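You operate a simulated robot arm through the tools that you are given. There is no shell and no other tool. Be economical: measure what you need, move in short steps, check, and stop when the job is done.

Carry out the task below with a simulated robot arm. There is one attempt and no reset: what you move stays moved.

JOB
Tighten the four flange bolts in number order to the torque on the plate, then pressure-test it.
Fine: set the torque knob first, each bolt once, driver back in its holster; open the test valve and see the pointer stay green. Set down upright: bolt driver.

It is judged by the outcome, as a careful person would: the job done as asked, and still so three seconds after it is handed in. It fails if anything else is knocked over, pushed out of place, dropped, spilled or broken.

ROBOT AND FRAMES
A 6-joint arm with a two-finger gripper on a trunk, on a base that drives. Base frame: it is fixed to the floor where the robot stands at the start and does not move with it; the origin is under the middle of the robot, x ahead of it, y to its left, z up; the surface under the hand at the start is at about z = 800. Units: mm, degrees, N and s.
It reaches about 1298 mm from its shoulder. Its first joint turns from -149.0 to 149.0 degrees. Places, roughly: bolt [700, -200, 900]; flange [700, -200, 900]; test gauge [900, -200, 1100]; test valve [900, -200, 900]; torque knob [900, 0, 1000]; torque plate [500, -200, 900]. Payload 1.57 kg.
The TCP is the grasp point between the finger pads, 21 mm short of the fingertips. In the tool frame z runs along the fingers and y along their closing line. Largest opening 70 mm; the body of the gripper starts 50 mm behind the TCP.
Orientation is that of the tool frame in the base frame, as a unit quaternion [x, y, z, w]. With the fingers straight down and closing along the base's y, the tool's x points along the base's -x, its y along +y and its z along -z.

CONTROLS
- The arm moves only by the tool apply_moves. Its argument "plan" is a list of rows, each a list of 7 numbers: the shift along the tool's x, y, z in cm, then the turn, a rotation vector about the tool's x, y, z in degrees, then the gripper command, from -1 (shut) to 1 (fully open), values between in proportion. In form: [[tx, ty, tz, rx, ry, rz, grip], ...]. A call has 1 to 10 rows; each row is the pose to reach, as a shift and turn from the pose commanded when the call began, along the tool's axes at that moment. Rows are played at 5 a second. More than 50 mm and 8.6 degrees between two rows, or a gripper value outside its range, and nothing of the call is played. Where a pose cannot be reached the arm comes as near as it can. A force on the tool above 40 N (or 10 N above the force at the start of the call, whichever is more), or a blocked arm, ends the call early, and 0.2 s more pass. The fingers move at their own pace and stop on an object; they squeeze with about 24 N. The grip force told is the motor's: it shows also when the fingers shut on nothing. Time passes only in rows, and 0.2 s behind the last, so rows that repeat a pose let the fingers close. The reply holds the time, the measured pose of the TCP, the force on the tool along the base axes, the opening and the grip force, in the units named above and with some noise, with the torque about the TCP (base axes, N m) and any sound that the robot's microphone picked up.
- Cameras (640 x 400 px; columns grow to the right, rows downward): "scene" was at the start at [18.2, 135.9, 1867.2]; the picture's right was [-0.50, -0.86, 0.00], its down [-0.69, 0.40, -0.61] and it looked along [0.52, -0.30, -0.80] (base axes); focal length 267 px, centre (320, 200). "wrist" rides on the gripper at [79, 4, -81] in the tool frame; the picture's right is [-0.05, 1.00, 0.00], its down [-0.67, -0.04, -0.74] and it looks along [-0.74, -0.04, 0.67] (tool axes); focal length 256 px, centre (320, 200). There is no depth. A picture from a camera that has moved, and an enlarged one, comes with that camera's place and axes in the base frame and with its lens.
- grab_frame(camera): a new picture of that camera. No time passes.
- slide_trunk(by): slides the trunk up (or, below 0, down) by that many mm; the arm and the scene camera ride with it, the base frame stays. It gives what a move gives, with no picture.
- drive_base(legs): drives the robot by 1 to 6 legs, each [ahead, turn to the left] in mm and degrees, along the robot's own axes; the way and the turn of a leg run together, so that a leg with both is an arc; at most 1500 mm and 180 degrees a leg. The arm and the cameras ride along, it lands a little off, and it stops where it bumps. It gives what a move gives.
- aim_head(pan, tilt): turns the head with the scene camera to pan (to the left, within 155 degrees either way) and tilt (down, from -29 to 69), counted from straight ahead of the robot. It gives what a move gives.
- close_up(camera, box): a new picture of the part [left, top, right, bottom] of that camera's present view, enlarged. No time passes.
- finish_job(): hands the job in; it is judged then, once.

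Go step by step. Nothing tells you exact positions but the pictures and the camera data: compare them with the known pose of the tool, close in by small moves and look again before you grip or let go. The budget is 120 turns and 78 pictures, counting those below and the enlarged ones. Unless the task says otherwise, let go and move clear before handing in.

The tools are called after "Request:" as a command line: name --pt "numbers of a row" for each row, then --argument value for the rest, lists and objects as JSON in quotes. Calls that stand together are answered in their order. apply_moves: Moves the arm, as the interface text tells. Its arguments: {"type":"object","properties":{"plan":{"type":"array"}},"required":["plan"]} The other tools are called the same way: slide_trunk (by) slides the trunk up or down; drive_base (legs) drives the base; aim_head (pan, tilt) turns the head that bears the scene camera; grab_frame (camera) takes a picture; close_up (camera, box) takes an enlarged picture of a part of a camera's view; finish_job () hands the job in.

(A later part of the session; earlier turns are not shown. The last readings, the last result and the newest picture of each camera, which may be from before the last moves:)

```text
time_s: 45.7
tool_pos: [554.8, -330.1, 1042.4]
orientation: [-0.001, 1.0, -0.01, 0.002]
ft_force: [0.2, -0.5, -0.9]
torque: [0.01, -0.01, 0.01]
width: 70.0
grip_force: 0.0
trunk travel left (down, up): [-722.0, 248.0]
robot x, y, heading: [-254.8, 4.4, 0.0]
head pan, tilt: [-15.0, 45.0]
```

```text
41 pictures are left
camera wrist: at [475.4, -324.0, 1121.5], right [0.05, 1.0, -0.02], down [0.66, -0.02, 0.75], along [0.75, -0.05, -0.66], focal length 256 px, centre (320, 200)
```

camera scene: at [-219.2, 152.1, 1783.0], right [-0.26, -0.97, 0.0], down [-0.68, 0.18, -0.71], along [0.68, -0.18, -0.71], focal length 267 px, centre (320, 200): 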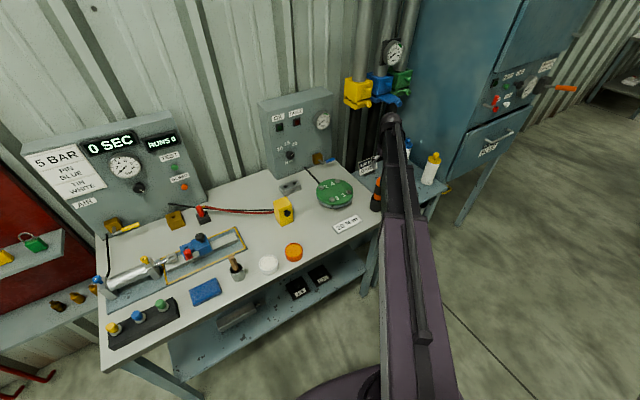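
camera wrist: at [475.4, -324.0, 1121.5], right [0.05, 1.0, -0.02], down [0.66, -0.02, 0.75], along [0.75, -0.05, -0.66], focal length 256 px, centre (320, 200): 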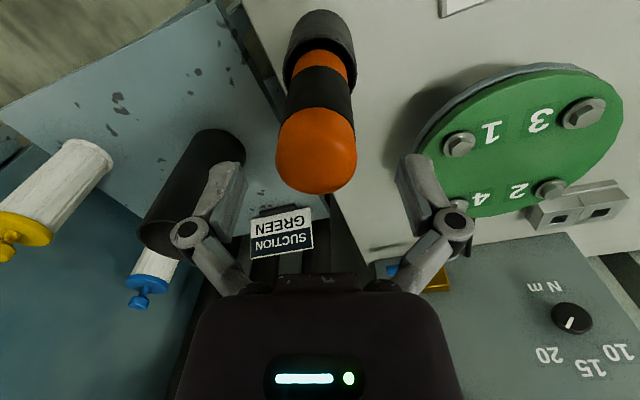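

Well aligned. Lower a further 46 mm and close on the handle.

Request:
slide_trunk --by -46

Request:
apply_moves --pt "0 0 0 0 0 0 -1" --pt "0 0 0 0 0 0 -1" --pt "0 0 0 0 0 0 -1" --pt "0 0 0 0 0 0 -1"

Request:
grab_frame --camera "wrist"

```text
time_s: 46.6
tool_pos: [554.8, -330.6, 995.7]
orientation: [-0.003, 1.0, -0.01, 0.003]
ft_force: [-0.2, -0.6, 0.0]
torque: [-0.01, 0.0, -0.01]
width: 69.9
grip_force: 0.1
trunk travel left (down, up): [-676.0, 294.0]
robot x, y, heading: [-252.2, 6.4, -0.1]
head pan, tilt: [-15.0, 45.0]
```

```text
time_s: 47.6
tool_pos: [553.6, -330.2, 996.2]
orientation: [-0.001, 1.0, -0.009, 0.003]
ft_force: [1.0, -1.5, 7.1]
torque: [-0.09, -0.13, -0.04]
width: 41.2
grip_force: 23.7
trunk travel left (down, up): [-676.0, 294.0]
robot x, y, heading: [-252.6, -0.3, -0.1]
head pan, tilt: [-15.0, 45.0]
```

```text
40 pictures are left
camera wrist: at [475.0, -324.0, 1075.9], right [0.05, 1.0, -0.02], down [0.66, -0.02, 0.75], along [0.75, -0.05, -0.66], focal length 256 px, centre (320, 200)
```

wrist: 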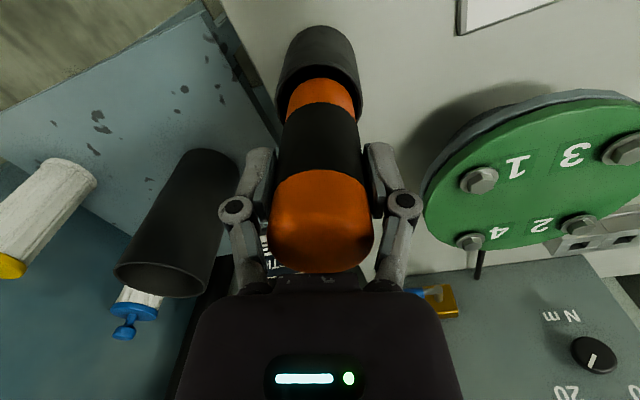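

Gripped at 41 mm. From three wrist heights I get bolt heads: 1 (621,-210), 2 (686,-92), 3 (597,-118), 4 (710,-184), z≈930. Now lift the driver out.

Request:
slide_trunk --by 160

Request:
grab_frame --camera "wrist"

Request:
close_up --camera "scene" --box '[310, 110, 470, 210]'

```text
time_s: 49.4
tool_pos: [555.2, -331.4, 1154.4]
orientation: [-0.002, 1.0, -0.01, 0.002]
ft_force: [0.4, -0.5, -3.7]
torque: [0.04, 0.03, -0.02]
width: 41.1
grip_force: 24.1
trunk travel left (down, up): [-836.0, 134.0]
robot x, y, heading: [-252.7, 5.2, 0.3]
head pan, tilt: [-15.0, 45.0]
```

```text
39 pictures are left
camera wrist: at [475.9, -324.2, 1235.0], right [0.05, 1.0, -0.02], down [0.66, -0.02, 0.75], along [0.75, -0.05, -0.66], focal length 256 px, centre (320, 200)
```

wrist: 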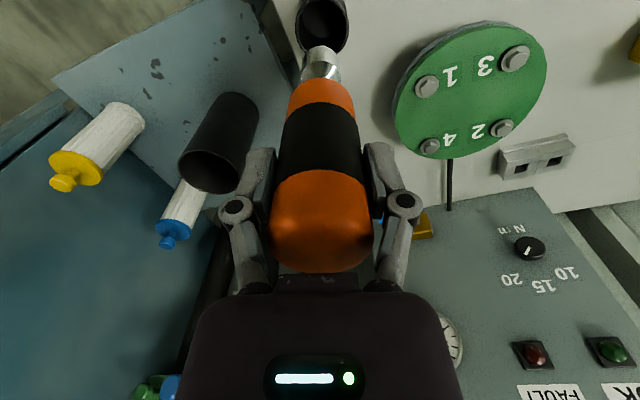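

```text
4.00 times, centred on (390, 160) of scene
camera zoom: at [-218.5, 151.8, 1822.0], right [-0.26, -0.97, 0.0], down [-0.68, 0.18, -0.71], along [0.68, -0.18, -0.71], focal length 1070 px, centre (40, 360)
```

zoom: 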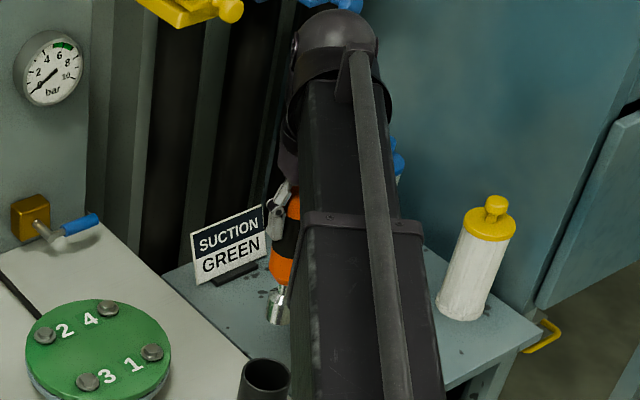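

The driver is out, socket tip ~137 mm below the TCP and vertical. Move above bolt 1, tip still ~80 mm above the heads.

Request:
apply_moves --pt "-1.4 2.4 0 0 0 0 -1" --pt "-2.7 4.8 0 0 0 0 -1" --pt "-4 7.2 0 0 0 0 -1" --pt "-5.3 9.6 0 0 0 0 -1" --pt "-6.6 12.1 0 0 0 0 -1" --pt "-6.6 12.1 0 0 0 0 -1"

Request:
slide_trunk --by -60

Request:
grab_frame --camera "wrist"

Request:
close_up --camera "scene" --box '[300, 140, 396, 200]'

```text
time_s: 50.8
tool_pos: [620.0, -209.8, 1154.9]
orientation: [-0.002, 1.0, -0.01, 0.003]
ft_force: [-0.9, 0.0, -4.4]
torque: [-0.03, 0.02, 0.02]
width: 41.2
grip_force: 23.6
out of reach, approached as far as the arm can: row 5
trunk travel left (down, up): [-836.0, 134.0]
robot x, y, heading: [-251.2, 5.6, 0.1]
head pan, tilt: [-15.0, 45.0]
```

```text
time_s: 51.8
tool_pos: [620.3, -209.1, 1095.7]
orientation: [-0.002, 1.0, -0.01, 0.003]
ft_force: [0.4, -0.3, -3.9]
torque: [0.01, 0.05, 0.01]
width: 40.9
grip_force: 24.2
trunk travel left (down, up): [-776.0, 194.0]
robot x, y, heading: [-252.1, 2.1, 0.0]
head pan, tilt: [-15.0, 45.0]
```

```text
37 pictures are left
camera wrist: at [540.8, -202.9, 1175.2], right [0.05, 1.0, -0.02], down [0.66, -0.02, 0.75], along [0.75, -0.05, -0.66], focal length 256 px, centre (320, 200)
```

wrist: 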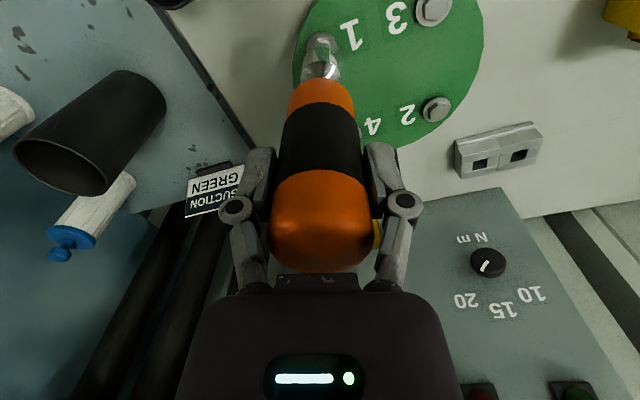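

```text
6.67 times, centred on (348, 170) of scene
camera zoom: at [-218.7, 151.9, 1762.1], right [-0.26, -0.97, 0.0], down [-0.68, 0.18, -0.71], along [0.68, -0.18, -0.71], focal length 1782 px, centre (133, 400)
```

zoom: 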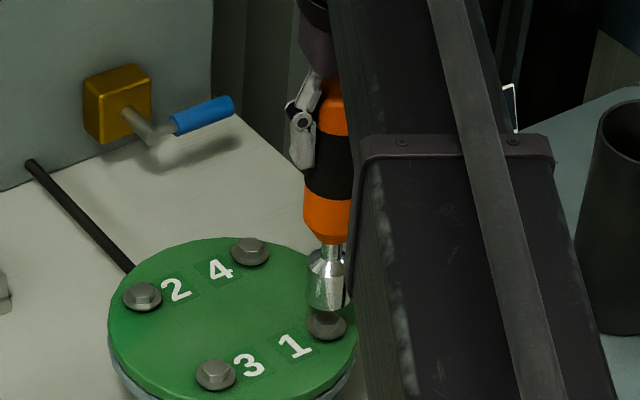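

Tip looks lined up with bolt 1. A quick enlarged wrist view to confirm before lowering.

Request:
close_up --camera "wrist" --box '[256, 0, 384, 100]'

```text
4.00 times, centred on (320, 50) of wrist
camera zoom: at [540.8, -202.9, 1175.2], right [0.05, 1.0, -0.02], down [0.66, -0.02, 0.75], along [0.75, -0.05, -0.66], focal length 1024 px, centre (320, 800)
```

zoom: 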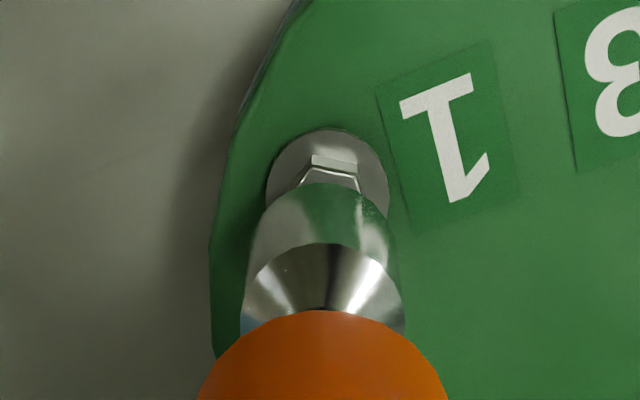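

Socket and bolt 1 line up. Lower gently in small trunk steps.

Request:
slide_trunk --by -24

Request:
slide_trunk --by -5

Request:
close_up --camera "wrist" --box '[256, 0, 384, 100]'

```text
time_s: 52.5
tool_pos: [619.3, -208.0, 1072.8]
orientation: [-0.002, 1.0, -0.009, 0.003]
ft_force: [-1.4, -0.9, 9.7]
torque: [-0.03, 0.19, -0.02]
width: 41.2
grip_force: 24.1
trunk travel left (down, up): [-752.0, 218.0]
robot x, y, heading: [-249.9, 2.6, 0.0]
head pan, tilt: [-15.0, 45.0]
```

```text
time_s: 52.9
tool_pos: [617.3, -209.1, 1070.4]
orientation: [-0.002, 1.0, -0.011, 0.005]
ft_force: [-0.9, -0.2, 32.1]
torque: [0.18, 0.24, 0.01]
width: 41.6
grip_force: 24.7
trunk travel left (down, up): [-750.0, 220.0]
robot x, y, heading: [-253.4, 5.4, -0.0]
head pan, tilt: [-15.0, 45.0]
stopped: the force on the tool passed its limit at 46 N (the readings are from after the stop); the commanded pose is now the measured one
```

```text
4.00 times, centred on (320, 50) of wrist
camera zoom: at [538.2, -202.5, 1151.5], right [0.05, 1.0, -0.02], down [0.66, -0.02, 0.75], along [0.75, -0.05, -0.66], focal length 1024 px, centre (320, 800)
```

zoom: 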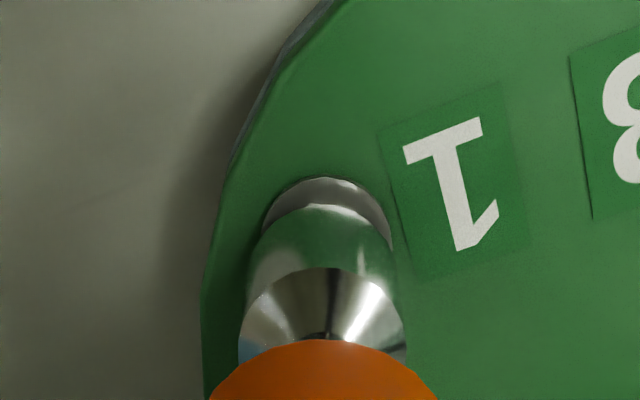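

The socket is resting on bolt 1 with ~32 N down. I'll turn clockwise (from above) and listen for a click.

Request:
apply_moves --pt "0 0 0 0 0 6 -1" --pt "0 0 0 0 0 12 -1" --pt "0 0 0 0 0 18 -1" --pt "0 0 0 0 0 24 -1" --pt "0 0 0 0 0 30 -1" --pt "0 0 0 0 0 30 -1"

Request:
grab_frame --camera "wrist"

```text
time_s: 54.3
tool_pos: [618.1, -208.6, 1070.8]
orientation: [0.259, 0.966, -0.008, 0.007]
ft_force: [-5.4, -0.4, 25.1]
torque: [0.13, 0.86, 0.01]
width: 41.6
grip_force: 24.1
trunk travel left (down, up): [-750.0, 220.0]
robot x, y, heading: [-251.8, 0.9, 0.2]
head pan, tilt: [-15.0, 45.0]
```

```text
33 pictures are left
camera wrist: at [551.1, -163.5, 1150.3], right [0.54, 0.84, -0.01], down [0.55, -0.35, 0.76], along [0.63, -0.42, -0.65], focal length 256 px, centre (320, 200)
```

wrist: 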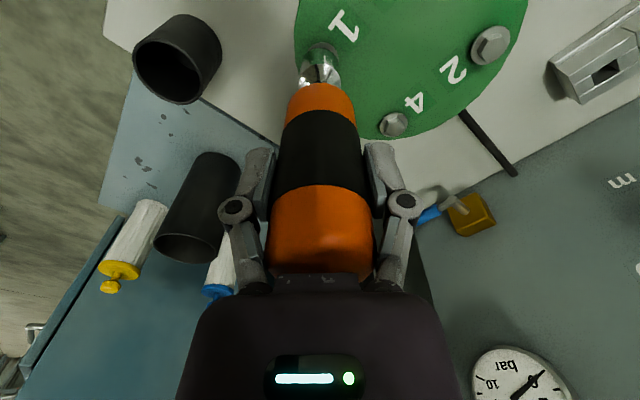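

No click yet; continue turning.

Request:
apply_moves --pt "0 0 0 0 0 8 -1" --pt "0 0 0 0 0 16 -1" --pt "0 0 0 0 0 24 -1" --pt "0 0 0 0 0 32 -1" --pt "0 0 0 0 0 40 -1" --pt "0 0 0 0 0 48 -1" --pt "0 0 0 0 0 56 -1" --pt "0 0 0 0 0 60 -1" --pt "0 0 0 0 0 60 -1"

Request:
close_up --camera "scene" --box '[300, 140, 396, 200]'

```text
time_s: 56.3
tool_pos: [618.8, -209.2, 1071.0]
orientation: [0.706, 0.708, -0.003, 0.011]
ft_force: [-6.4, -2.4, 21.3]
torque: [-0.04, 0.88, 0.0]
width: 41.8
grip_force: 24.1
trunk travel left (down, up): [-750.0, 220.0]
robot x, y, heading: [-254.4, 6.7, -0.3]
head pan, tilt: [-15.0, 45.0]
```

```text
6.67 times, centred on (348, 170) of scene
camera zoom: at [-223.1, 152.5, 1735.7], right [-0.26, -0.97, 0.0], down [-0.68, 0.18, -0.71], along [0.68, -0.18, -0.71], focal length 1782 px, centre (133, 400)
```

zoom: 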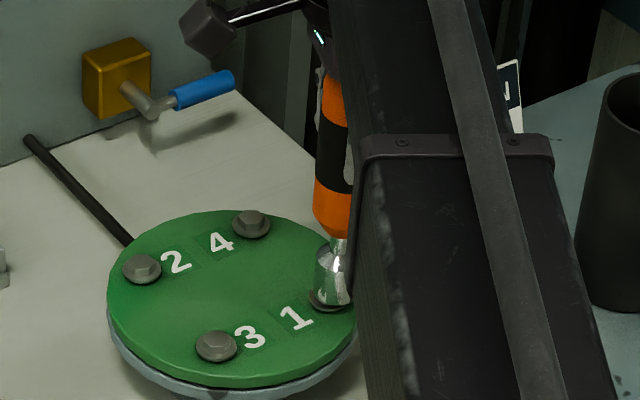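

No click. From this side the driver looks slightly tilted and ~4 mm off the bolt toward -y. I'll lift 10 mm and look from this new angle.

Request:
slide_trunk --by 10

Request:
grab_frame --camera "wrist"

Request:
close_up --camera "wrist" --box '[256, 0, 384, 100]'

```text
time_s: 56.9
tool_pos: [620.9, -210.3, 1079.2]
orientation: [0.706, 0.708, -0.003, 0.01]
ft_force: [-0.8, 1.0, -4.3]
torque: [0.02, 0.01, -0.01]
width: 41.6
grip_force: 23.9
trunk travel left (down, up): [-760.0, 210.0]
robot x, y, heading: [-249.2, 0.6, 0.1]
head pan, tilt: [-15.0, 45.0]
```

```text
31 pictures are left
camera wrist: at [625.4, -127.7, 1157.2], right [1.0, -0.05, 0.01], down [-0.04, -0.65, 0.76], along [-0.03, -0.76, -0.65], focal length 256 px, centre (320, 200)
```

wrist: 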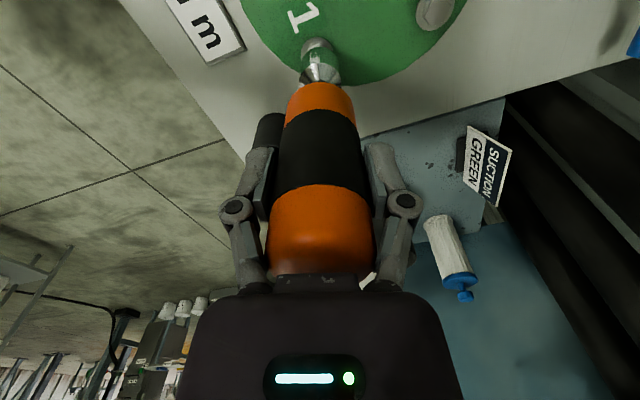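

```text
4.00 times, centred on (320, 50) of wrist
camera zoom: at [625.4, -127.7, 1157.2], right [1.0, -0.05, 0.01], down [-0.04, -0.65, 0.76], along [-0.03, -0.76, -0.65], focal length 1024 px, centre (320, 800)
```

zoom: 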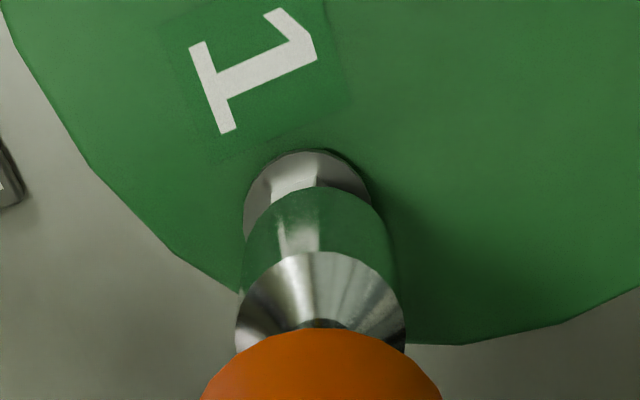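

Request:
close_up --camera "scene" --box '[324, 150, 372, 180]'

```text
13.33 times, centred on (348, 165) of scene
camera zoom: at [-218.1, 151.9, 1745.4], right [-0.26, -0.97, 0.0], down [-0.68, 0.18, -0.71], along [0.68, -0.18, -0.71], focal length 3565 px, centre (-53, 667)
```

zoom: 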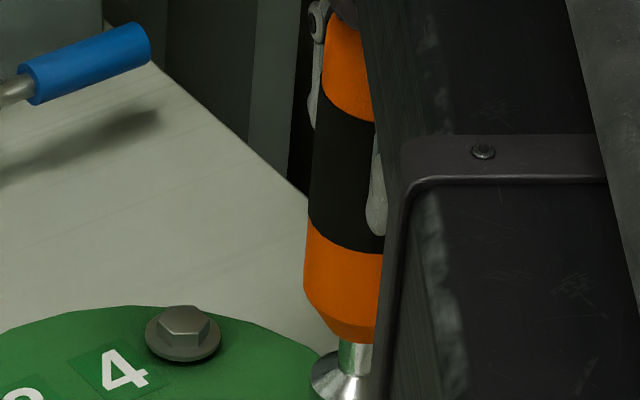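

Request:
close_up --camera "scene" --box '[316, 170, 364, 200]'

```text
13.33 times, centred on (340, 185) of scene
camera zoom: at [-218.1, 151.9, 1745.4], right [-0.26, -0.97, 0.0], down [-0.68, 0.18, -0.71], along [0.68, -0.18, -0.71], focal length 3565 px, centre (53, 400)
```

zoom: 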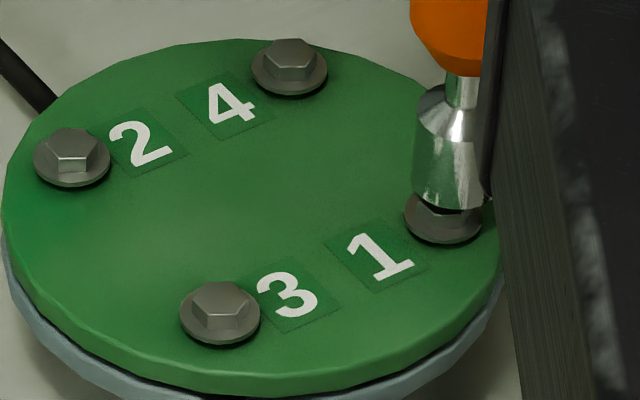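

Now clear: the socket is off bolt 1 by about (+2,-2) mm. Correct that, then press again and hold a moment.

Request:
apply_moves --pt "0.2 -0.22 0 0 0 0 -1" --pt "0.2 -0.22 0 0 0 0 -1"

Request:
slide_trunk --by -9

Request:
apply_moves --pt "0 0 0 0 0 0 -1" --pt "0 0 0 0 0 0 -1" --pt "0 0 0 0 0 0 -1" --pt "0 0 0 0 0 0 -1" --pt "0 0 0 0 0 0 -1"

```text
time_s: 57.5
tool_pos: [617.9, -207.7, 1078.5]
orientation: [0.706, 0.709, -0.004, 0.01]
ft_force: [-0.2, 0.1, -4.3]
torque: [0.02, 0.01, -0.02]
width: 41.4
grip_force: 23.9
trunk travel left (down, up): [-760.0, 210.0]
robot x, y, heading: [-254.5, 3.0, -0.1]
head pan, tilt: [-15.0, 45.0]
```

```text
time_s: 58.1
tool_pos: [617.9, -206.2, 1069.6]
orientation: [0.705, 0.709, -0.004, 0.01]
ft_force: [0.2, -1.0, -3.6]
torque: [0.0, 0.04, 0.05]
width: 41.5
grip_force: 24.2
trunk travel left (down, up): [-751.0, 219.0]
robot x, y, heading: [-250.9, 3.5, -0.1]
head pan, tilt: [-15.0, 45.0]
```

```text
time_s: 59.3
tool_pos: [618.1, -208.2, 1069.4]
orientation: [0.706, 0.708, -0.003, 0.011]
ft_force: [-1.1, 0.0, -4.4]
torque: [0.03, 0.02, -0.01]
width: 41.7
grip_force: 23.8
trunk travel left (down, up): [-751.0, 219.0]
robot x, y, heading: [-252.4, 5.1, -0.0]
head pan, tilt: [-15.0, 45.0]
```

No contact at the previous height, so it may now be going over the head. Lower further in small steps.

Request:
slide_trunk --by -3

Request:
slide_trunk --by -3

Request:
slide_trunk --by -3

```text
time_s: 59.8
tool_pos: [619.3, -207.2, 1066.3]
orientation: [0.706, 0.708, -0.004, 0.01]
ft_force: [0.7, 0.8, -5.4]
torque: [0.05, -0.03, -0.04]
width: 41.4
grip_force: 24.6
trunk travel left (down, up): [-748.0, 222.0]
robot x, y, heading: [-253.6, 4.8, 0.0]
head pan, tilt: [-15.0, 45.0]
```

```text
time_s: 60.3
tool_pos: [620.0, -208.2, 1063.2]
orientation: [0.705, 0.709, -0.005, 0.011]
ft_force: [0.3, -0.5, -4.0]
torque: [0.05, 0.01, 0.0]
width: 41.3
grip_force: 24.3
trunk travel left (down, up): [-745.0, 225.0]
robot x, y, heading: [-253.8, 4.6, 0.1]
head pan, tilt: [-15.0, 45.0]
```

```text
time_s: 60.8
tool_pos: [617.3, -207.7, 1059.5]
orientation: [0.706, 0.708, -0.004, 0.01]
ft_force: [0.9, 0.1, -4.5]
torque: [0.05, -0.02, 0.0]
width: 41.6
grip_force: 23.7
trunk travel left (down, up): [-742.0, 228.0]
robot x, y, heading: [-256.0, 4.2, 0.2]
head pan, tilt: [-15.0, 45.0]
```

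The socket is going over the head. Continue to seat.

Request:
slide_trunk --by -3

Request:
slide_trunk --by -3

Request:
close_up --camera "scene" --box '[316, 170, 364, 200]'

```text
time_s: 61.4
tool_pos: [617.9, -207.5, 1060.5]
orientation: [0.705, 0.709, -0.003, 0.011]
ft_force: [7.9, -1.2, 22.8]
torque: [-0.31, -0.67, 0.02]
width: 41.5
grip_force: 24.0
trunk travel left (down, up): [-739.0, 231.0]
robot x, y, heading: [-251.9, 7.1, -0.1]
head pan, tilt: [-15.0, 45.0]
```

```text
time_s: 61.7
tool_pos: [617.9, -207.4, 1060.0]
orientation: [0.706, 0.708, -0.003, 0.012]
ft_force: [1.2, 0.4, 28.9]
torque: [-0.07, 0.21, 0.02]
width: 41.7
grip_force: 23.5
trunk travel left (down, up): [-738.0, 232.0]
robot x, y, heading: [-253.3, 3.6, -0.0]
head pan, tilt: [-15.0, 45.0]
stopped: the force on the tool passed its limit at 42 N (the readings are from after the stop); the commanded pose is now the measured one
```

```text
13.33 times, centred on (340, 185) of scene
camera zoom: at [-222.7, 153.0, 1723.9], right [-0.26, -0.97, 0.0], down [-0.68, 0.18, -0.71], along [0.68, -0.18, -0.71], focal length 3565 px, centre (53, 400)
```

zoom: 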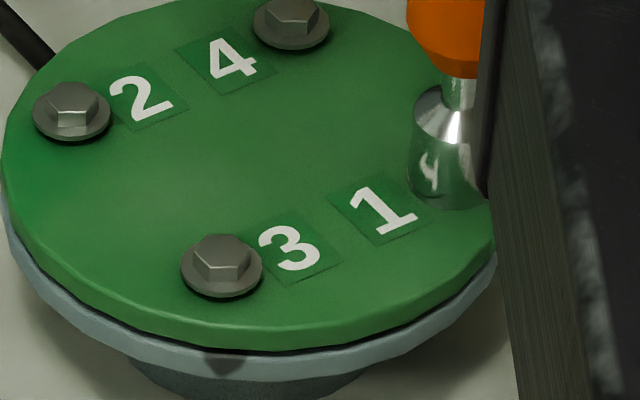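

The socket is fully seated on bolt 1. Now turn clockwise and watch torque and sound.

Request:
apply_moves --pt "0 0 0 0 0 7 -1" --pt "0 0 0 0 0 14 -1" --pt "0 0 0 0 0 21 -1" --pt "0 0 0 0 0 28 -1" --pt "0 0 0 0 0 35 -1" --pt "0 0 0 0 0 42 -1" --pt "0 0 0 0 0 49 -1"

```text
time_s: 63.3
tool_pos: [617.2, -207.0, 1058.5]
orientation: [0.937, 0.35, 0.003, 0.013]
ft_force: [9.1, 1.3, 36.3]
torque: [0.08, -0.39, 0.31]
width: 41.9
grip_force: 24.6
trunk travel left (down, up): [-738.0, 232.0]
robot x, y, heading: [-249.2, 4.7, 0.2]
head pan, tilt: [-15.0, 45.0]
```

Some resistance now. Keep turning.

Request:
apply_moves --pt "0 0 0 0 0 7 -1" --pt "0 0 0 0 0 14 -1" --pt "0 0 0 0 0 21 -1" --pt "0 0 0 0 0 28 -1" --pt "0 0 0 0 0 35 -1" --pt "0 0 0 0 0 42 -1"

Request:
grab_frame --camera "wrist"

```text
time_s: 64.7
tool_pos: [617.7, -207.6, 1060.2]
orientation: [1.0, -0.008, 0.007, 0.01]
ft_force: [4.8, -2.5, 34.8]
torque: [-0.35, -0.16, 0.33]
width: 42.3
grip_force: 24.3
trunk travel left (down, up): [-738.0, 232.0]
robot x, y, heading: [-248.4, 4.2, 0.1]
head pan, tilt: [-15.0, 45.0]
```

```text
26 pictures are left
camera wrist: at [695.9, -210.2, 1141.1], right [-0.07, -1.0, 0.02], down [-0.68, 0.06, 0.73], along [-0.73, 0.04, -0.68], focal length 256 px, centre (320, 200)
```

wrist: 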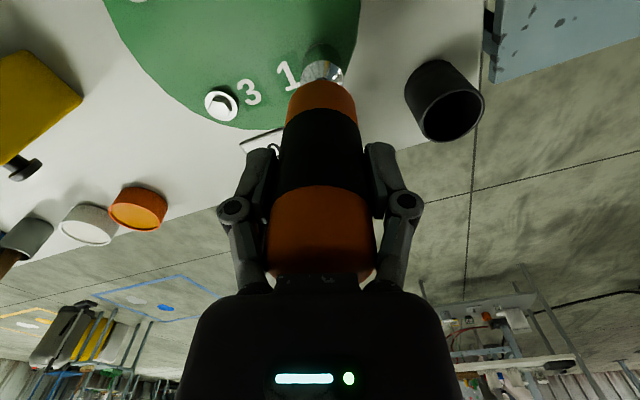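

Turned 91° since seating with steady 0.33 N·m but no sound reported. Check the panel lamps.

Request:
close_up --camera "scene" --box '[250, 70, 362, 140]'

```text
5.71 times, centred on (306, 105) of scene
camera zoom: at [-223.2, 152.8, 1723.7], right [-0.26, -0.97, 0.0], down [-0.68, 0.18, -0.71], along [0.68, -0.18, -0.71], focal length 1528 px, centre (400, 743)
```

zoom: 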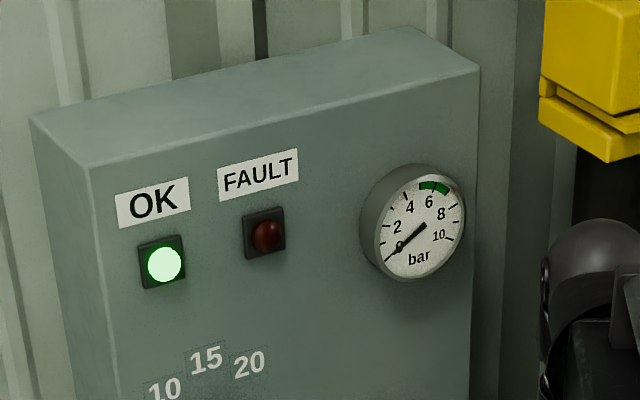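

The OK lamp is lit: bolt 1 is tight at 20 N m. Lift 45 mm, move to bolt 2 (offset +63.5, +116 mm) while unwinding the wrist.

Request:
slide_trunk --by 45

Request:
apply_moves --pt "0.62 -1.17 0 0 0 -8.5 -1" --pt "1.23 -2.34 0 0 0 -17 -1" --pt "1.85 -3.5 0 0 0 -25.5 -1" --pt "2.46 -4.68 0 0 0 -34 -1" --pt "3.08 -5.85 0 0 0 -42.5 -1" --pt "3.7 -7 0 0 0 -51 -1" --pt "4.3 -8.2 0 0 0 -59.5 -1" --pt "4.9 -9.36 0 0 0 -68 -1" --pt "5.54 -10.5 0 0 0 -76.5 -1" --pt "6.16 -11.7 0 0 0 -85 -1"

Request:
close_up --camera "scene" --box '[304, 160, 368, 200]'

Request:
close_up --camera "wrist" --box '[256, 0, 384, 100]'

```text
time_s: 65.6
tool_pos: [620.1, -206.8, 1101.4]
orientation: [1.0, -0.007, 0.005, 0.01]
ft_force: [-0.3, 0.2, -5.8]
torque: [0.02, -0.06, 0.01]
width: 41.2
grip_force: 23.9
trunk travel left (down, up): [-783.0, 187.0]
robot x, y, heading: [-254.9, 4.2, -0.2]
head pan, tilt: [-15.0, 45.0]
```

```text
time_s: 67.8
tool_pos: [683.2, -91.8, 1102.7]
orientation: [0.741, 0.671, -0.002, 0.011]
ft_force: [-0.7, -0.3, -4.6]
torque: [0.02, -0.01, 0.0]
width: 41.4
grip_force: 23.9
trunk travel left (down, up): [-783.0, 187.0]
robot x, y, heading: [-252.7, 4.2, 0.0]
head pan, tilt: [-15.0, 45.0]
```

```text
10.00 times, centred on (336, 180) of scene
camera zoom: at [-218.3, 152.2, 1768.6], right [-0.26, -0.97, 0.0], down [-0.68, 0.18, -0.71], along [0.68, -0.18, -0.71], focal length 2674 px, centre (160, 400)
```

zoom: 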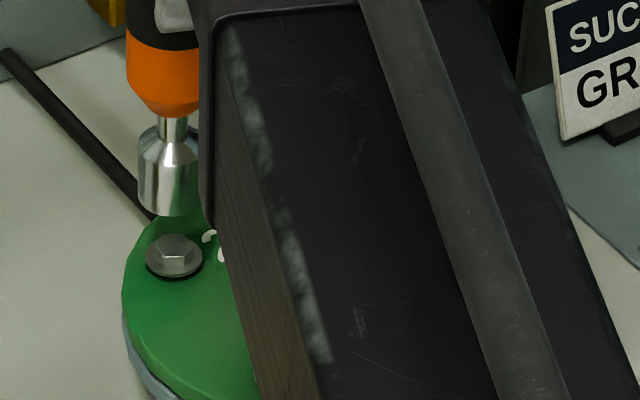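

```text
4.00 times, centred on (320, 50) of wrist
camera zoom: at [695.1, -10.8, 1180.6], right [0.99, -0.15, 0.01], down [-0.11, -0.64, 0.76], along [-0.11, -0.75, -0.65], focal length 1024 px, centre (320, 800)
```

zoom: 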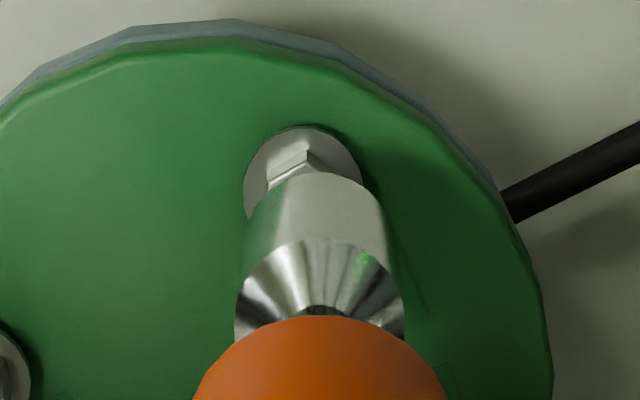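

Socket is ~3.5 mm too far in +x and ~1 mm in +y. Correct and lower; contact above seat height would show misalignment.

Request:
apply_moves --pt "-0.16 -0.33 0 0 0 0 -1" --pt "-0.16 -0.33 0 0 0 0 -1"

Request:
slide_trunk --by -28

Request:
slide_trunk --by -4

Request:
slide_trunk --by -4

```text
time_s: 68.4
tool_pos: [680.4, -93.0, 1101.7]
orientation: [0.742, 0.67, -0.003, 0.011]
ft_force: [-0.6, 1.0, -4.2]
torque: [0.02, 0.01, 0.03]
width: 41.6
grip_force: 24.3
trunk travel left (down, up): [-783.0, 187.0]
robot x, y, heading: [-253.8, 3.7, 0.1]
head pan, tilt: [-15.0, 45.0]
```

```text
time_s: 69.1
tool_pos: [679.4, -92.6, 1073.4]
orientation: [0.742, 0.671, -0.003, 0.01]
ft_force: [0.3, 0.6, -4.6]
torque: [-0.01, -0.02, 0.01]
width: 41.4
grip_force: 24.6
trunk travel left (down, up): [-755.0, 215.0]
robot x, y, heading: [-252.3, 2.2, 0.0]
head pan, tilt: [-15.0, 45.0]
```

```text
time_s: 69.7
tool_pos: [680.0, -92.5, 1068.8]
orientation: [0.742, 0.67, -0.003, 0.011]
ft_force: [0.6, 0.2, -3.5]
torque: [0.02, 0.0, -0.03]
width: 41.3
grip_force: 23.6
trunk travel left (down, up): [-751.0, 219.0]
robot x, y, heading: [-251.0, 5.8, -0.1]
head pan, tilt: [-15.0, 45.0]
```

```text
time_s: 70.2
tool_pos: [679.9, -94.0, 1065.3]
orientation: [0.742, 0.671, -0.003, 0.01]
ft_force: [-0.5, 0.2, -4.6]
torque: [0.03, 0.01, 0.01]
width: 41.0
grip_force: 23.9
trunk travel left (down, up): [-747.0, 223.0]
robot x, y, heading: [-251.8, 1.4, -0.0]
head pan, tilt: [-15.0, 45.0]
```

No contact, so it's going over the head. Seat it.

Request:
slide_trunk --by -4

Request:
slide_trunk --by -3

Request:
slide_trunk --by -2

```text
time_s: 70.7
tool_pos: [679.5, -92.9, 1061.7]
orientation: [0.742, 0.67, -0.004, 0.011]
ft_force: [0.5, 0.2, -5.0]
torque: [0.03, 0.02, 0.02]
width: 41.1
grip_force: 23.3
trunk travel left (down, up): [-743.0, 227.0]
robot x, y, heading: [-253.0, -0.7, 0.1]
head pan, tilt: [-15.0, 45.0]
```

```text
time_s: 71.2
tool_pos: [678.3, -92.3, 1060.9]
orientation: [0.741, 0.671, -0.002, 0.013]
ft_force: [4.4, 0.1, 18.3]
torque: [-0.17, -0.35, 0.02]
width: 41.4
grip_force: 24.2
trunk travel left (down, up): [-740.0, 230.0]
robot x, y, heading: [-253.8, 3.6, -0.2]
head pan, tilt: [-15.0, 45.0]
```

```text
time_s: 71.8
tool_pos: [677.4, -93.0, 1059.6]
orientation: [0.742, 0.671, -0.002, 0.012]
ft_force: [8.7, 0.2, 36.2]
torque: [-0.26, -0.72, 0.07]
width: 42.0
grip_force: 23.5
trunk travel left (down, up): [-738.0, 232.0]
robot x, y, heading: [-253.9, 5.3, -0.1]
head pan, tilt: [-15.0, 45.0]
```

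Seated on bolt 2. Turn clockwise ~85°, then check the lamp.

Request:
apply_moves --pt "0 0 0 0 0 8 -1" --pt "0 0 0 0 0 16 -1" --pt "0 0 0 0 0 24 -1" --pt "0 0 0 0 0 32 -1" --pt "0 0 0 0 0 40 -1" --pt "0 0 0 0 0 48 -1" --pt "0 0 0 0 0 56 -1" --pt "0 0 0 0 0 64 -1" --pt "0 0 0 0 0 72 -1" --pt "0 0 0 0 0 80 -1"

Request:
close_up --camera "scene" --box '[250, 80, 378, 190]'

```text
time_s: 74.0
tool_pos: [676.5, -93.7, 1059.3]
orientation: [0.999, 0.036, 0.007, 0.011]
ft_force: [2.9, -1.0, 29.5]
torque: [-0.1, 0.14, 0.27]
width: 42.1
grip_force: 23.9
trunk travel left (down, up): [-738.0, 232.0]
robot x, y, heading: [-253.6, 1.3, 0.1]
head pan, tilt: [-15.0, 45.0]
```

```text
3.64 times, centred on (314, 135) of scene
camera zoom: at [-223.1, 152.5, 1723.8], right [-0.26, -0.97, 0.0], down [-0.68, 0.18, -0.71], along [0.68, -0.18, -0.71], focal length 972 px, centre (342, 436)
```

zoom: 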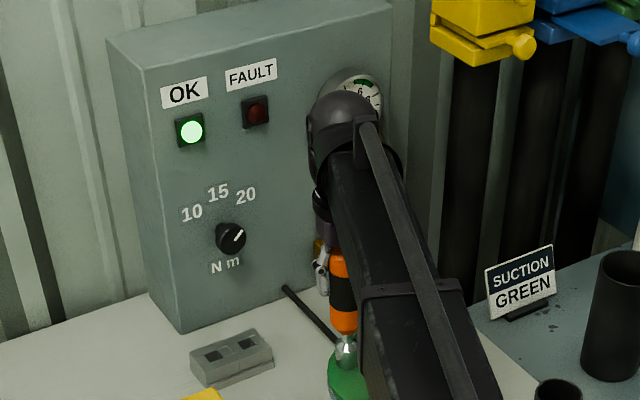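

OK lamp is lit. A last few degrees for parity with bolt 1, then lift.

Request:
apply_moves --pt "0 0 0 0 0 5 -1" --pt "0 0 0 0 0 10 -1" --pt "0 0 0 0 0 10 -1"

Request:
slide_trunk --by 45

```text
time_s: 74.8
tool_pos: [677.7, -93.0, 1058.8]
orientation: [1.0, 0.015, 0.006, 0.011]
ft_force: [1.6, -0.5, 29.5]
torque: [0.04, 0.09, -0.01]
width: 42.0
grip_force: 24.0
out of reach, approached as far as the arm can: row 2, 3
trunk travel left (down, up): [-738.0, 232.0]
robot x, y, heading: [-253.1, 4.5, -0.1]
head pan, tilt: [-15.0, 45.0]
```

```text
time_s: 75.7
tool_pos: [680.3, -93.9, 1101.8]
orientation: [1.0, 0.015, 0.005, 0.011]
ft_force: [0.6, 0.2, -4.3]
torque: [-0.02, -0.01, -0.02]
width: 40.9
grip_force: 24.1
trunk travel left (down, up): [-783.0, 187.0]
robot x, y, heading: [-254.9, -0.1, -0.3]
head pan, tilt: [-15.0, 45.0]
```

The wrist reaches its limit near +178°, so I'll unwind 85° while moving to bolt 3 (offset about −87, −27.5).

Request:
apply_moves --pt "-0.88 0.25 0 0 0 -8.5 -1" --pt "-1.75 0.5 0 0 0 -17 -1" --pt "-2.63 0.75 0 0 0 -25.5 -1" --pt "-3.5 1 0 0 0 -34 -1" --pt "-4.38 1.25 0 0 0 -42.5 -1" --pt "-5.26 1.5 0 0 0 -51 -1" --pt "-6.13 1.74 0 0 0 -59.5 -1" --pt "-7 2 0 0 0 -68 -1" --pt "-7.9 2.24 0 0 0 -76.5 -1" --pt "-8.76 2.49 0 0 0 -85 -1"

Request:
close_up --camera "scene" --box '[262, 90, 390, 210]'

Request:
close_up --camera "wrist" --box '[256, 0, 384, 100]'

```text
time_s: 77.8
tool_pos: [593.2, -120.5, 1101.2]
orientation: [0.726, 0.688, -0.004, 0.012]
ft_force: [0.5, -0.3, -4.4]
torque: [-0.02, 0.03, 0.03]
width: 41.1
grip_force: 23.5
trunk travel left (down, up): [-783.0, 187.0]
robot x, y, heading: [-255.5, 2.3, -0.3]
head pan, tilt: [-15.0, 45.0]
```

```text
3.33 times, centred on (326, 150) of scene
camera zoom: at [-218.8, 151.9, 1768.7], right [-0.26, -0.97, 0.0], down [-0.68, 0.18, -0.71], along [0.68, -0.18, -0.71], focal length 891 px, centre (300, 367)
```

zoom: 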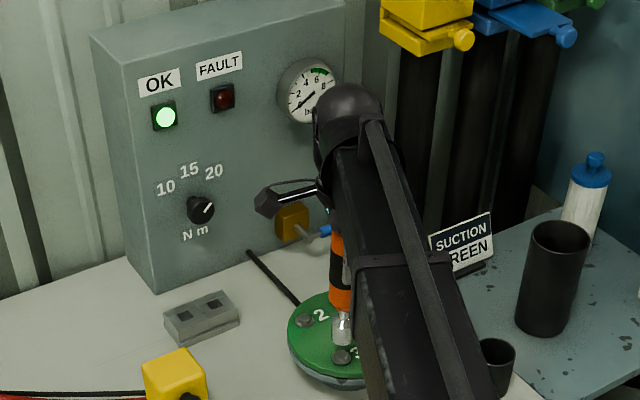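

```text
4.00 times, centred on (320, 50) of wrist
camera zoom: at [600.9, -39.4, 1180.8], right [0.99, -0.11, 0.01], down [-0.08, -0.65, 0.76], along [-0.07, -0.75, -0.65], focal length 1024 px, centre (320, 800)
```

zoom: 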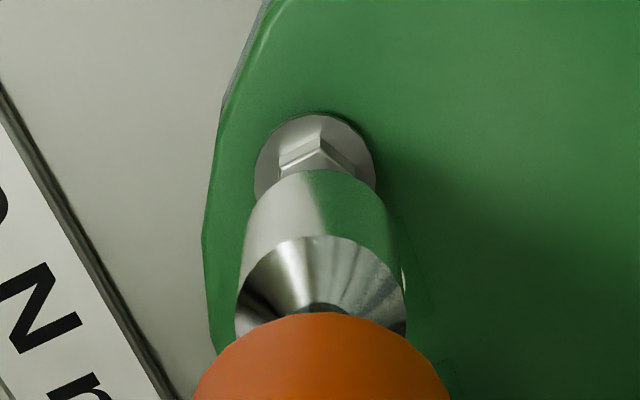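

Nearly aligned; nudge +1 mm in y, then lower and seat on bolt 3.

Request:
apply_moves --pt "0.1 -0.04 0 0 0 0 -1" --pt "0.1 -0.04 0 0 0 0 -1"

Request:
slide_trunk --by -28

Request:
slide_trunk --by -4

Request:
slide_trunk --by -4

```text
time_s: 78.5
tool_pos: [592.8, -119.6, 1101.3]
orientation: [0.728, 0.686, -0.004, 0.011]
ft_force: [0.2, 0.0, -4.8]
torque: [0.01, 0.0, 0.03]
width: 41.3
grip_force: 24.1
trunk travel left (down, up): [-783.0, 187.0]
robot x, y, heading: [-254.0, 1.6, 0.3]
head pan, tilt: [-15.0, 45.0]
```

```text
time_s: 79.2
tool_pos: [592.4, -119.8, 1074.2]
orientation: [0.728, 0.686, -0.003, 0.012]
ft_force: [0.8, -0.7, -4.1]
torque: [0.01, 0.0, -0.02]
width: 41.4
grip_force: 23.5
trunk travel left (down, up): [-755.0, 215.0]
robot x, y, heading: [-253.1, 1.5, -0.2]
head pan, tilt: [-15.0, 45.0]
```

```text
time_s: 79.7
tool_pos: [592.7, -119.5, 1069.6]
orientation: [0.727, 0.687, -0.003, 0.012]
ft_force: [-0.4, 0.3, -4.3]
torque: [0.01, 0.05, 0.0]
width: 41.3
grip_force: 24.3
trunk travel left (down, up): [-751.0, 219.0]
robot x, y, heading: [-253.5, 1.1, -0.0]
head pan, tilt: [-15.0, 45.0]
```

```text
time_s: 80.2
tool_pos: [591.9, -119.2, 1066.4]
orientation: [0.727, 0.686, -0.003, 0.011]
ft_force: [-0.1, 0.0, -3.8]
torque: [0.06, 0.01, 0.01]
width: 41.3
grip_force: 23.9
trunk travel left (down, up): [-747.0, 223.0]
robot x, y, heading: [-257.5, 3.5, -0.0]
head pan, tilt: [-15.0, 45.0]
```

Going over the head cleanly. Seat it and turn.

Request:
slide_trunk --by -4

Request:
slide_trunk --by -3

Request:
slide_trunk --by -2

Request:
apply_moves --pt "0 0 0 0 0 8 -1" --pt "0 0 0 0 0 16 -1" --pt "0 0 0 0 0 24 -1" --pt "0 0 0 0 0 32 -1" --pt "0 0 0 0 0 40 -1" --pt "0 0 0 0 0 48 -1" --pt "0 0 0 0 0 56 -1" --pt "0 0 0 0 0 64 -1" --pt "0 0 0 0 0 72 -1" --pt "0 0 0 0 0 80 -1"

```text
time_s: 80.8
tool_pos: [593.1, -119.3, 1061.0]
orientation: [0.727, 0.687, -0.004, 0.011]
ft_force: [-0.1, 0.3, -3.8]
torque: [-0.01, 0.01, 0.0]
width: 41.2
grip_force: 24.0
trunk travel left (down, up): [-743.0, 227.0]
robot x, y, heading: [-254.6, 1.4, 0.1]
head pan, tilt: [-15.0, 45.0]
```

```text
time_s: 81.3
tool_pos: [591.9, -120.4, 1059.6]
orientation: [0.727, 0.687, -0.003, 0.013]
ft_force: [4.7, -0.5, 18.8]
torque: [-0.23, -0.4, 0.0]
width: 41.3
grip_force: 24.3
trunk travel left (down, up): [-740.0, 230.0]
robot x, y, heading: [-252.9, 3.2, 0.2]
head pan, tilt: [-15.0, 45.0]
```

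```text
time_s: 81.8
tool_pos: [590.4, -118.8, 1060.5]
orientation: [0.727, 0.687, -0.002, 0.013]
ft_force: [8.6, 0.5, 36.6]
torque: [-0.29, -0.65, 0.03]
width: 42.0
grip_force: 23.7
trunk travel left (down, up): [-738.0, 232.0]
robot x, y, heading: [-252.5, 3.6, 0.2]
head pan, tilt: [-15.0, 45.0]
```

```text
time_s: 84.0
tool_pos: [590.4, -120.9, 1059.1]
orientation: [0.998, 0.057, 0.005, 0.011]
ft_force: [5.1, -0.5, 31.5]
torque: [0.12, -0.11, 0.38]
width: 41.8
grip_force: 24.6
trunk travel left (down, up): [-738.0, 232.0]
robot x, y, heading: [-250.7, 1.9, 0.1]
head pan, tilt: [-15.0, 45.0]
```

Same resistance as before, so bolt 3 is done. Lift and move to bolt 4 (offset +114, −62) while unwinding.

Request:
slide_trunk --by 45

Request:
apply_moves --pt "1.06 0.74 0 0 0 -8.3 -1" --pt "2.13 1.49 0 0 0 -16.6 -1" --pt "3.19 2.23 0 0 0 -25 -1" --pt "4.26 2.97 0 0 0 -33.3 -1" --pt "5.32 3.7 0 0 0 -41.6 -1" --pt "6.38 4.46 0 0 0 -50 -1" --pt "7.45 5.2 0 0 0 -58.3 -1" --pt "8.5 5.94 0 0 0 -66.6 -1" --pt "9.58 6.69 0 0 0 -75 -1" --pt "10.64 7.43 0 0 0 -83 -1"

Request:
close_up --camera "scene" --box '[304, 140, 368, 180]'

Request:
close_up --camera "wrist" --box '[256, 0, 384, 100]'

```text
time_s: 84.9
tool_pos: [590.4, -119.6, 1101.4]
orientation: [0.998, 0.059, 0.005, 0.011]
ft_force: [-0.1, -0.3, -4.6]
torque: [-0.03, -0.01, -0.01]
width: 41.1
grip_force: 24.5
trunk travel left (down, up): [-783.0, 187.0]
robot x, y, heading: [-253.4, 1.4, 0.2]
head pan, tilt: [-15.0, 45.0]
```

```text
time_s: 87.1
tool_pos: [706.8, -181.3, 1100.8]
orientation: [0.707, 0.707, -0.003, 0.011]
ft_force: [0.2, 0.9, -4.0]
torque: [-0.02, 0.02, 0.02]
width: 41.1
grip_force: 23.7
trunk travel left (down, up): [-783.0, 187.0]
robot x, y, heading: [-253.3, 6.2, 0.2]
head pan, tilt: [-15.0, 45.0]
```

```text
10.00 times, centred on (336, 160) of scene
camera zoom: at [-218.1, 151.8, 1768.7], right [-0.26, -0.97, 0.0], down [-0.68, 0.18, -0.71], along [0.68, -0.18, -0.71], focal length 2674 px, centre (160, 600)
```

zoom: 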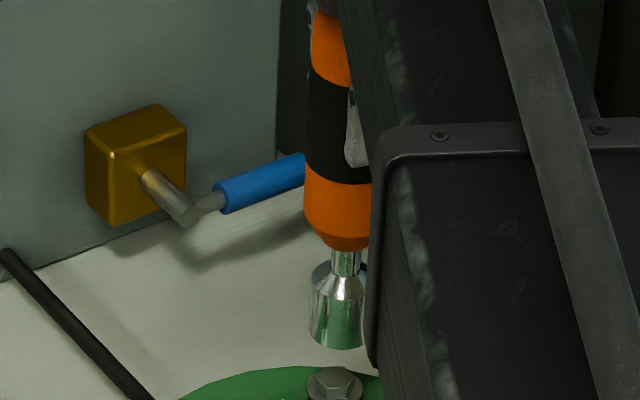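

```text
4.00 times, centred on (320, 50) of wrist
camera zoom: at [711.7, -99.2, 1180.3], right [1.0, -0.06, 0.01], down [-0.04, -0.65, 0.76], along [-0.03, -0.76, -0.65], focal length 1024 px, centre (320, 800)
```

zoom: 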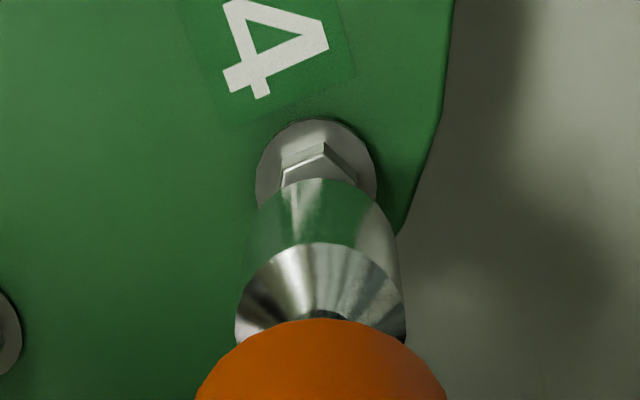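

Aligned within ~0.5 mm. Lower and seat on bolt 4.

Request:
apply_moves --pt "0 -0.04 0 0 0 0 -1" --pt "0 -0.04 0 0 0 0 -1"

Request:
slide_trunk --by -28

Request:
slide_trunk --by -4

Request:
slide_trunk --by -4

```text
time_s: 87.7
tool_pos: [706.3, -181.1, 1101.2]
orientation: [0.709, 0.705, -0.003, 0.011]
ft_force: [-0.4, 0.0, -4.9]
torque: [0.05, 0.02, 0.0]
width: 41.0
grip_force: 24.3
trunk travel left (down, up): [-783.0, 187.0]
robot x, y, heading: [-249.2, 5.9, -0.0]
head pan, tilt: [-15.0, 45.0]
```

```text
time_s: 88.4
tool_pos: [707.3, -180.2, 1074.3]
orientation: [0.708, 0.706, -0.004, 0.011]
ft_force: [-0.5, -0.6, -4.9]
torque: [0.03, 0.01, -0.02]
width: 41.0
grip_force: 23.9
trunk travel left (down, up): [-755.0, 215.0]
robot x, y, heading: [-250.6, 2.1, 0.1]
head pan, tilt: [-15.0, 45.0]
```

```text
time_s: 89.0
tool_pos: [706.5, -181.6, 1069.1]
orientation: [0.709, 0.705, -0.004, 0.011]
ft_force: [0.5, 0.7, -4.9]
torque: [-0.01, 0.0, 0.01]
width: 41.2
grip_force: 24.5
trunk travel left (down, up): [-751.0, 219.0]
robot x, y, heading: [-253.8, 6.9, 0.1]
head pan, tilt: [-15.0, 45.0]
```

```text
time_s: 89.5
tool_pos: [705.8, -181.7, 1066.2]
orientation: [0.709, 0.705, -0.005, 0.011]
ft_force: [0.9, -0.6, -4.3]
torque: [0.03, -0.02, 0.0]
width: 40.7
grip_force: 24.0
trunk travel left (down, up): [-747.0, 223.0]
robot x, y, heading: [-253.5, 2.9, -0.1]
head pan, tilt: [-15.0, 45.0]
```

Seating and turning bolt 4.

Request:
slide_trunk --by -4

Request:
slide_trunk --by -3

Request:
slide_trunk --by -2

Request:
apply_moves --pt "0 0 0 0 0 8 -1" --pt "0 0 0 0 0 16 -1" --pt "0 0 0 0 0 24 -1" --pt "0 0 0 0 0 32 -1" --pt "0 0 0 0 0 40 -1" --pt "0 0 0 0 0 48 -1" --pt "0 0 0 0 0 56 -1" --pt "0 0 0 0 0 64 -1" --pt "0 0 0 0 0 72 -1" --pt "0 0 0 0 0 80 -1"

Request:
close_up --camera "scene" --box '[250, 80, 378, 190]'

```text
time_s: 90.0
tool_pos: [706.8, -181.3, 1061.7]
orientation: [0.709, 0.705, -0.004, 0.012]
ft_force: [0.0, 0.1, -5.0]
torque: [0.02, 0.0, 0.0]
width: 41.0
grip_force: 24.3
trunk travel left (down, up): [-743.0, 227.0]
robot x, y, heading: [-254.4, 2.9, -0.1]
head pan, tilt: [-15.0, 45.0]
```

```text
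time_s: 90.5
tool_pos: [707.1, -180.9, 1060.2]
orientation: [0.709, 0.706, -0.004, 0.012]
ft_force: [4.8, -0.3, 13.7]
torque: [-0.17, -0.5, 0.04]
width: 41.0
grip_force: 24.1
trunk travel left (down, up): [-740.0, 230.0]
robot x, y, heading: [-250.9, 5.1, -0.0]
head pan, tilt: [-15.0, 45.0]
```

```text
time_s: 91.0
tool_pos: [705.2, -179.5, 1058.8]
orientation: [0.709, 0.706, -0.002, 0.012]
ft_force: [10.5, -1.4, 31.1]
torque: [-0.23, -0.88, 0.06]
width: 41.7
grip_force: 24.3
trunk travel left (down, up): [-738.0, 232.0]
robot x, y, heading: [-256.5, 5.0, -0.0]
head pan, tilt: [-15.0, 45.0]
```

```text
time_s: 93.2
tool_pos: [704.1, -180.3, 1060.4]
orientation: [0.996, 0.084, 0.005, 0.011]
ft_force: [5.4, -2.8, 32.4]
torque: [-0.28, -0.31, 0.32]
width: 41.7
grip_force: 23.8
trunk travel left (down, up): [-738.0, 232.0]
robot x, y, heading: [-247.4, 3.3, -0.1]
head pan, tilt: [-15.0, 45.0]
```

```text
3.64 times, centred on (314, 135) of scene
camera zoom: at [-223.0, 152.7, 1723.7], right [-0.26, -0.97, 0.0], down [-0.68, 0.18, -0.71], along [0.68, -0.18, -0.71], focal length 972 px, centre (342, 436)
```

zoom: 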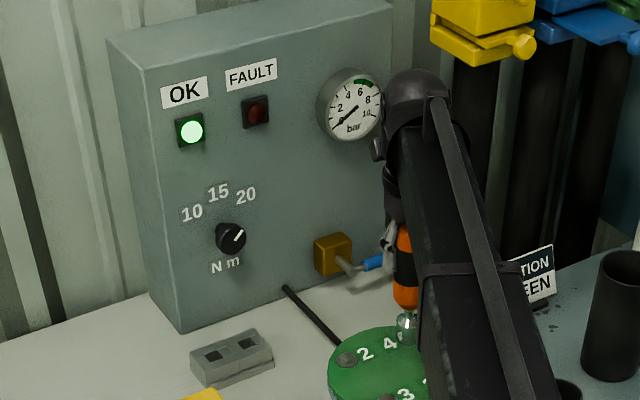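

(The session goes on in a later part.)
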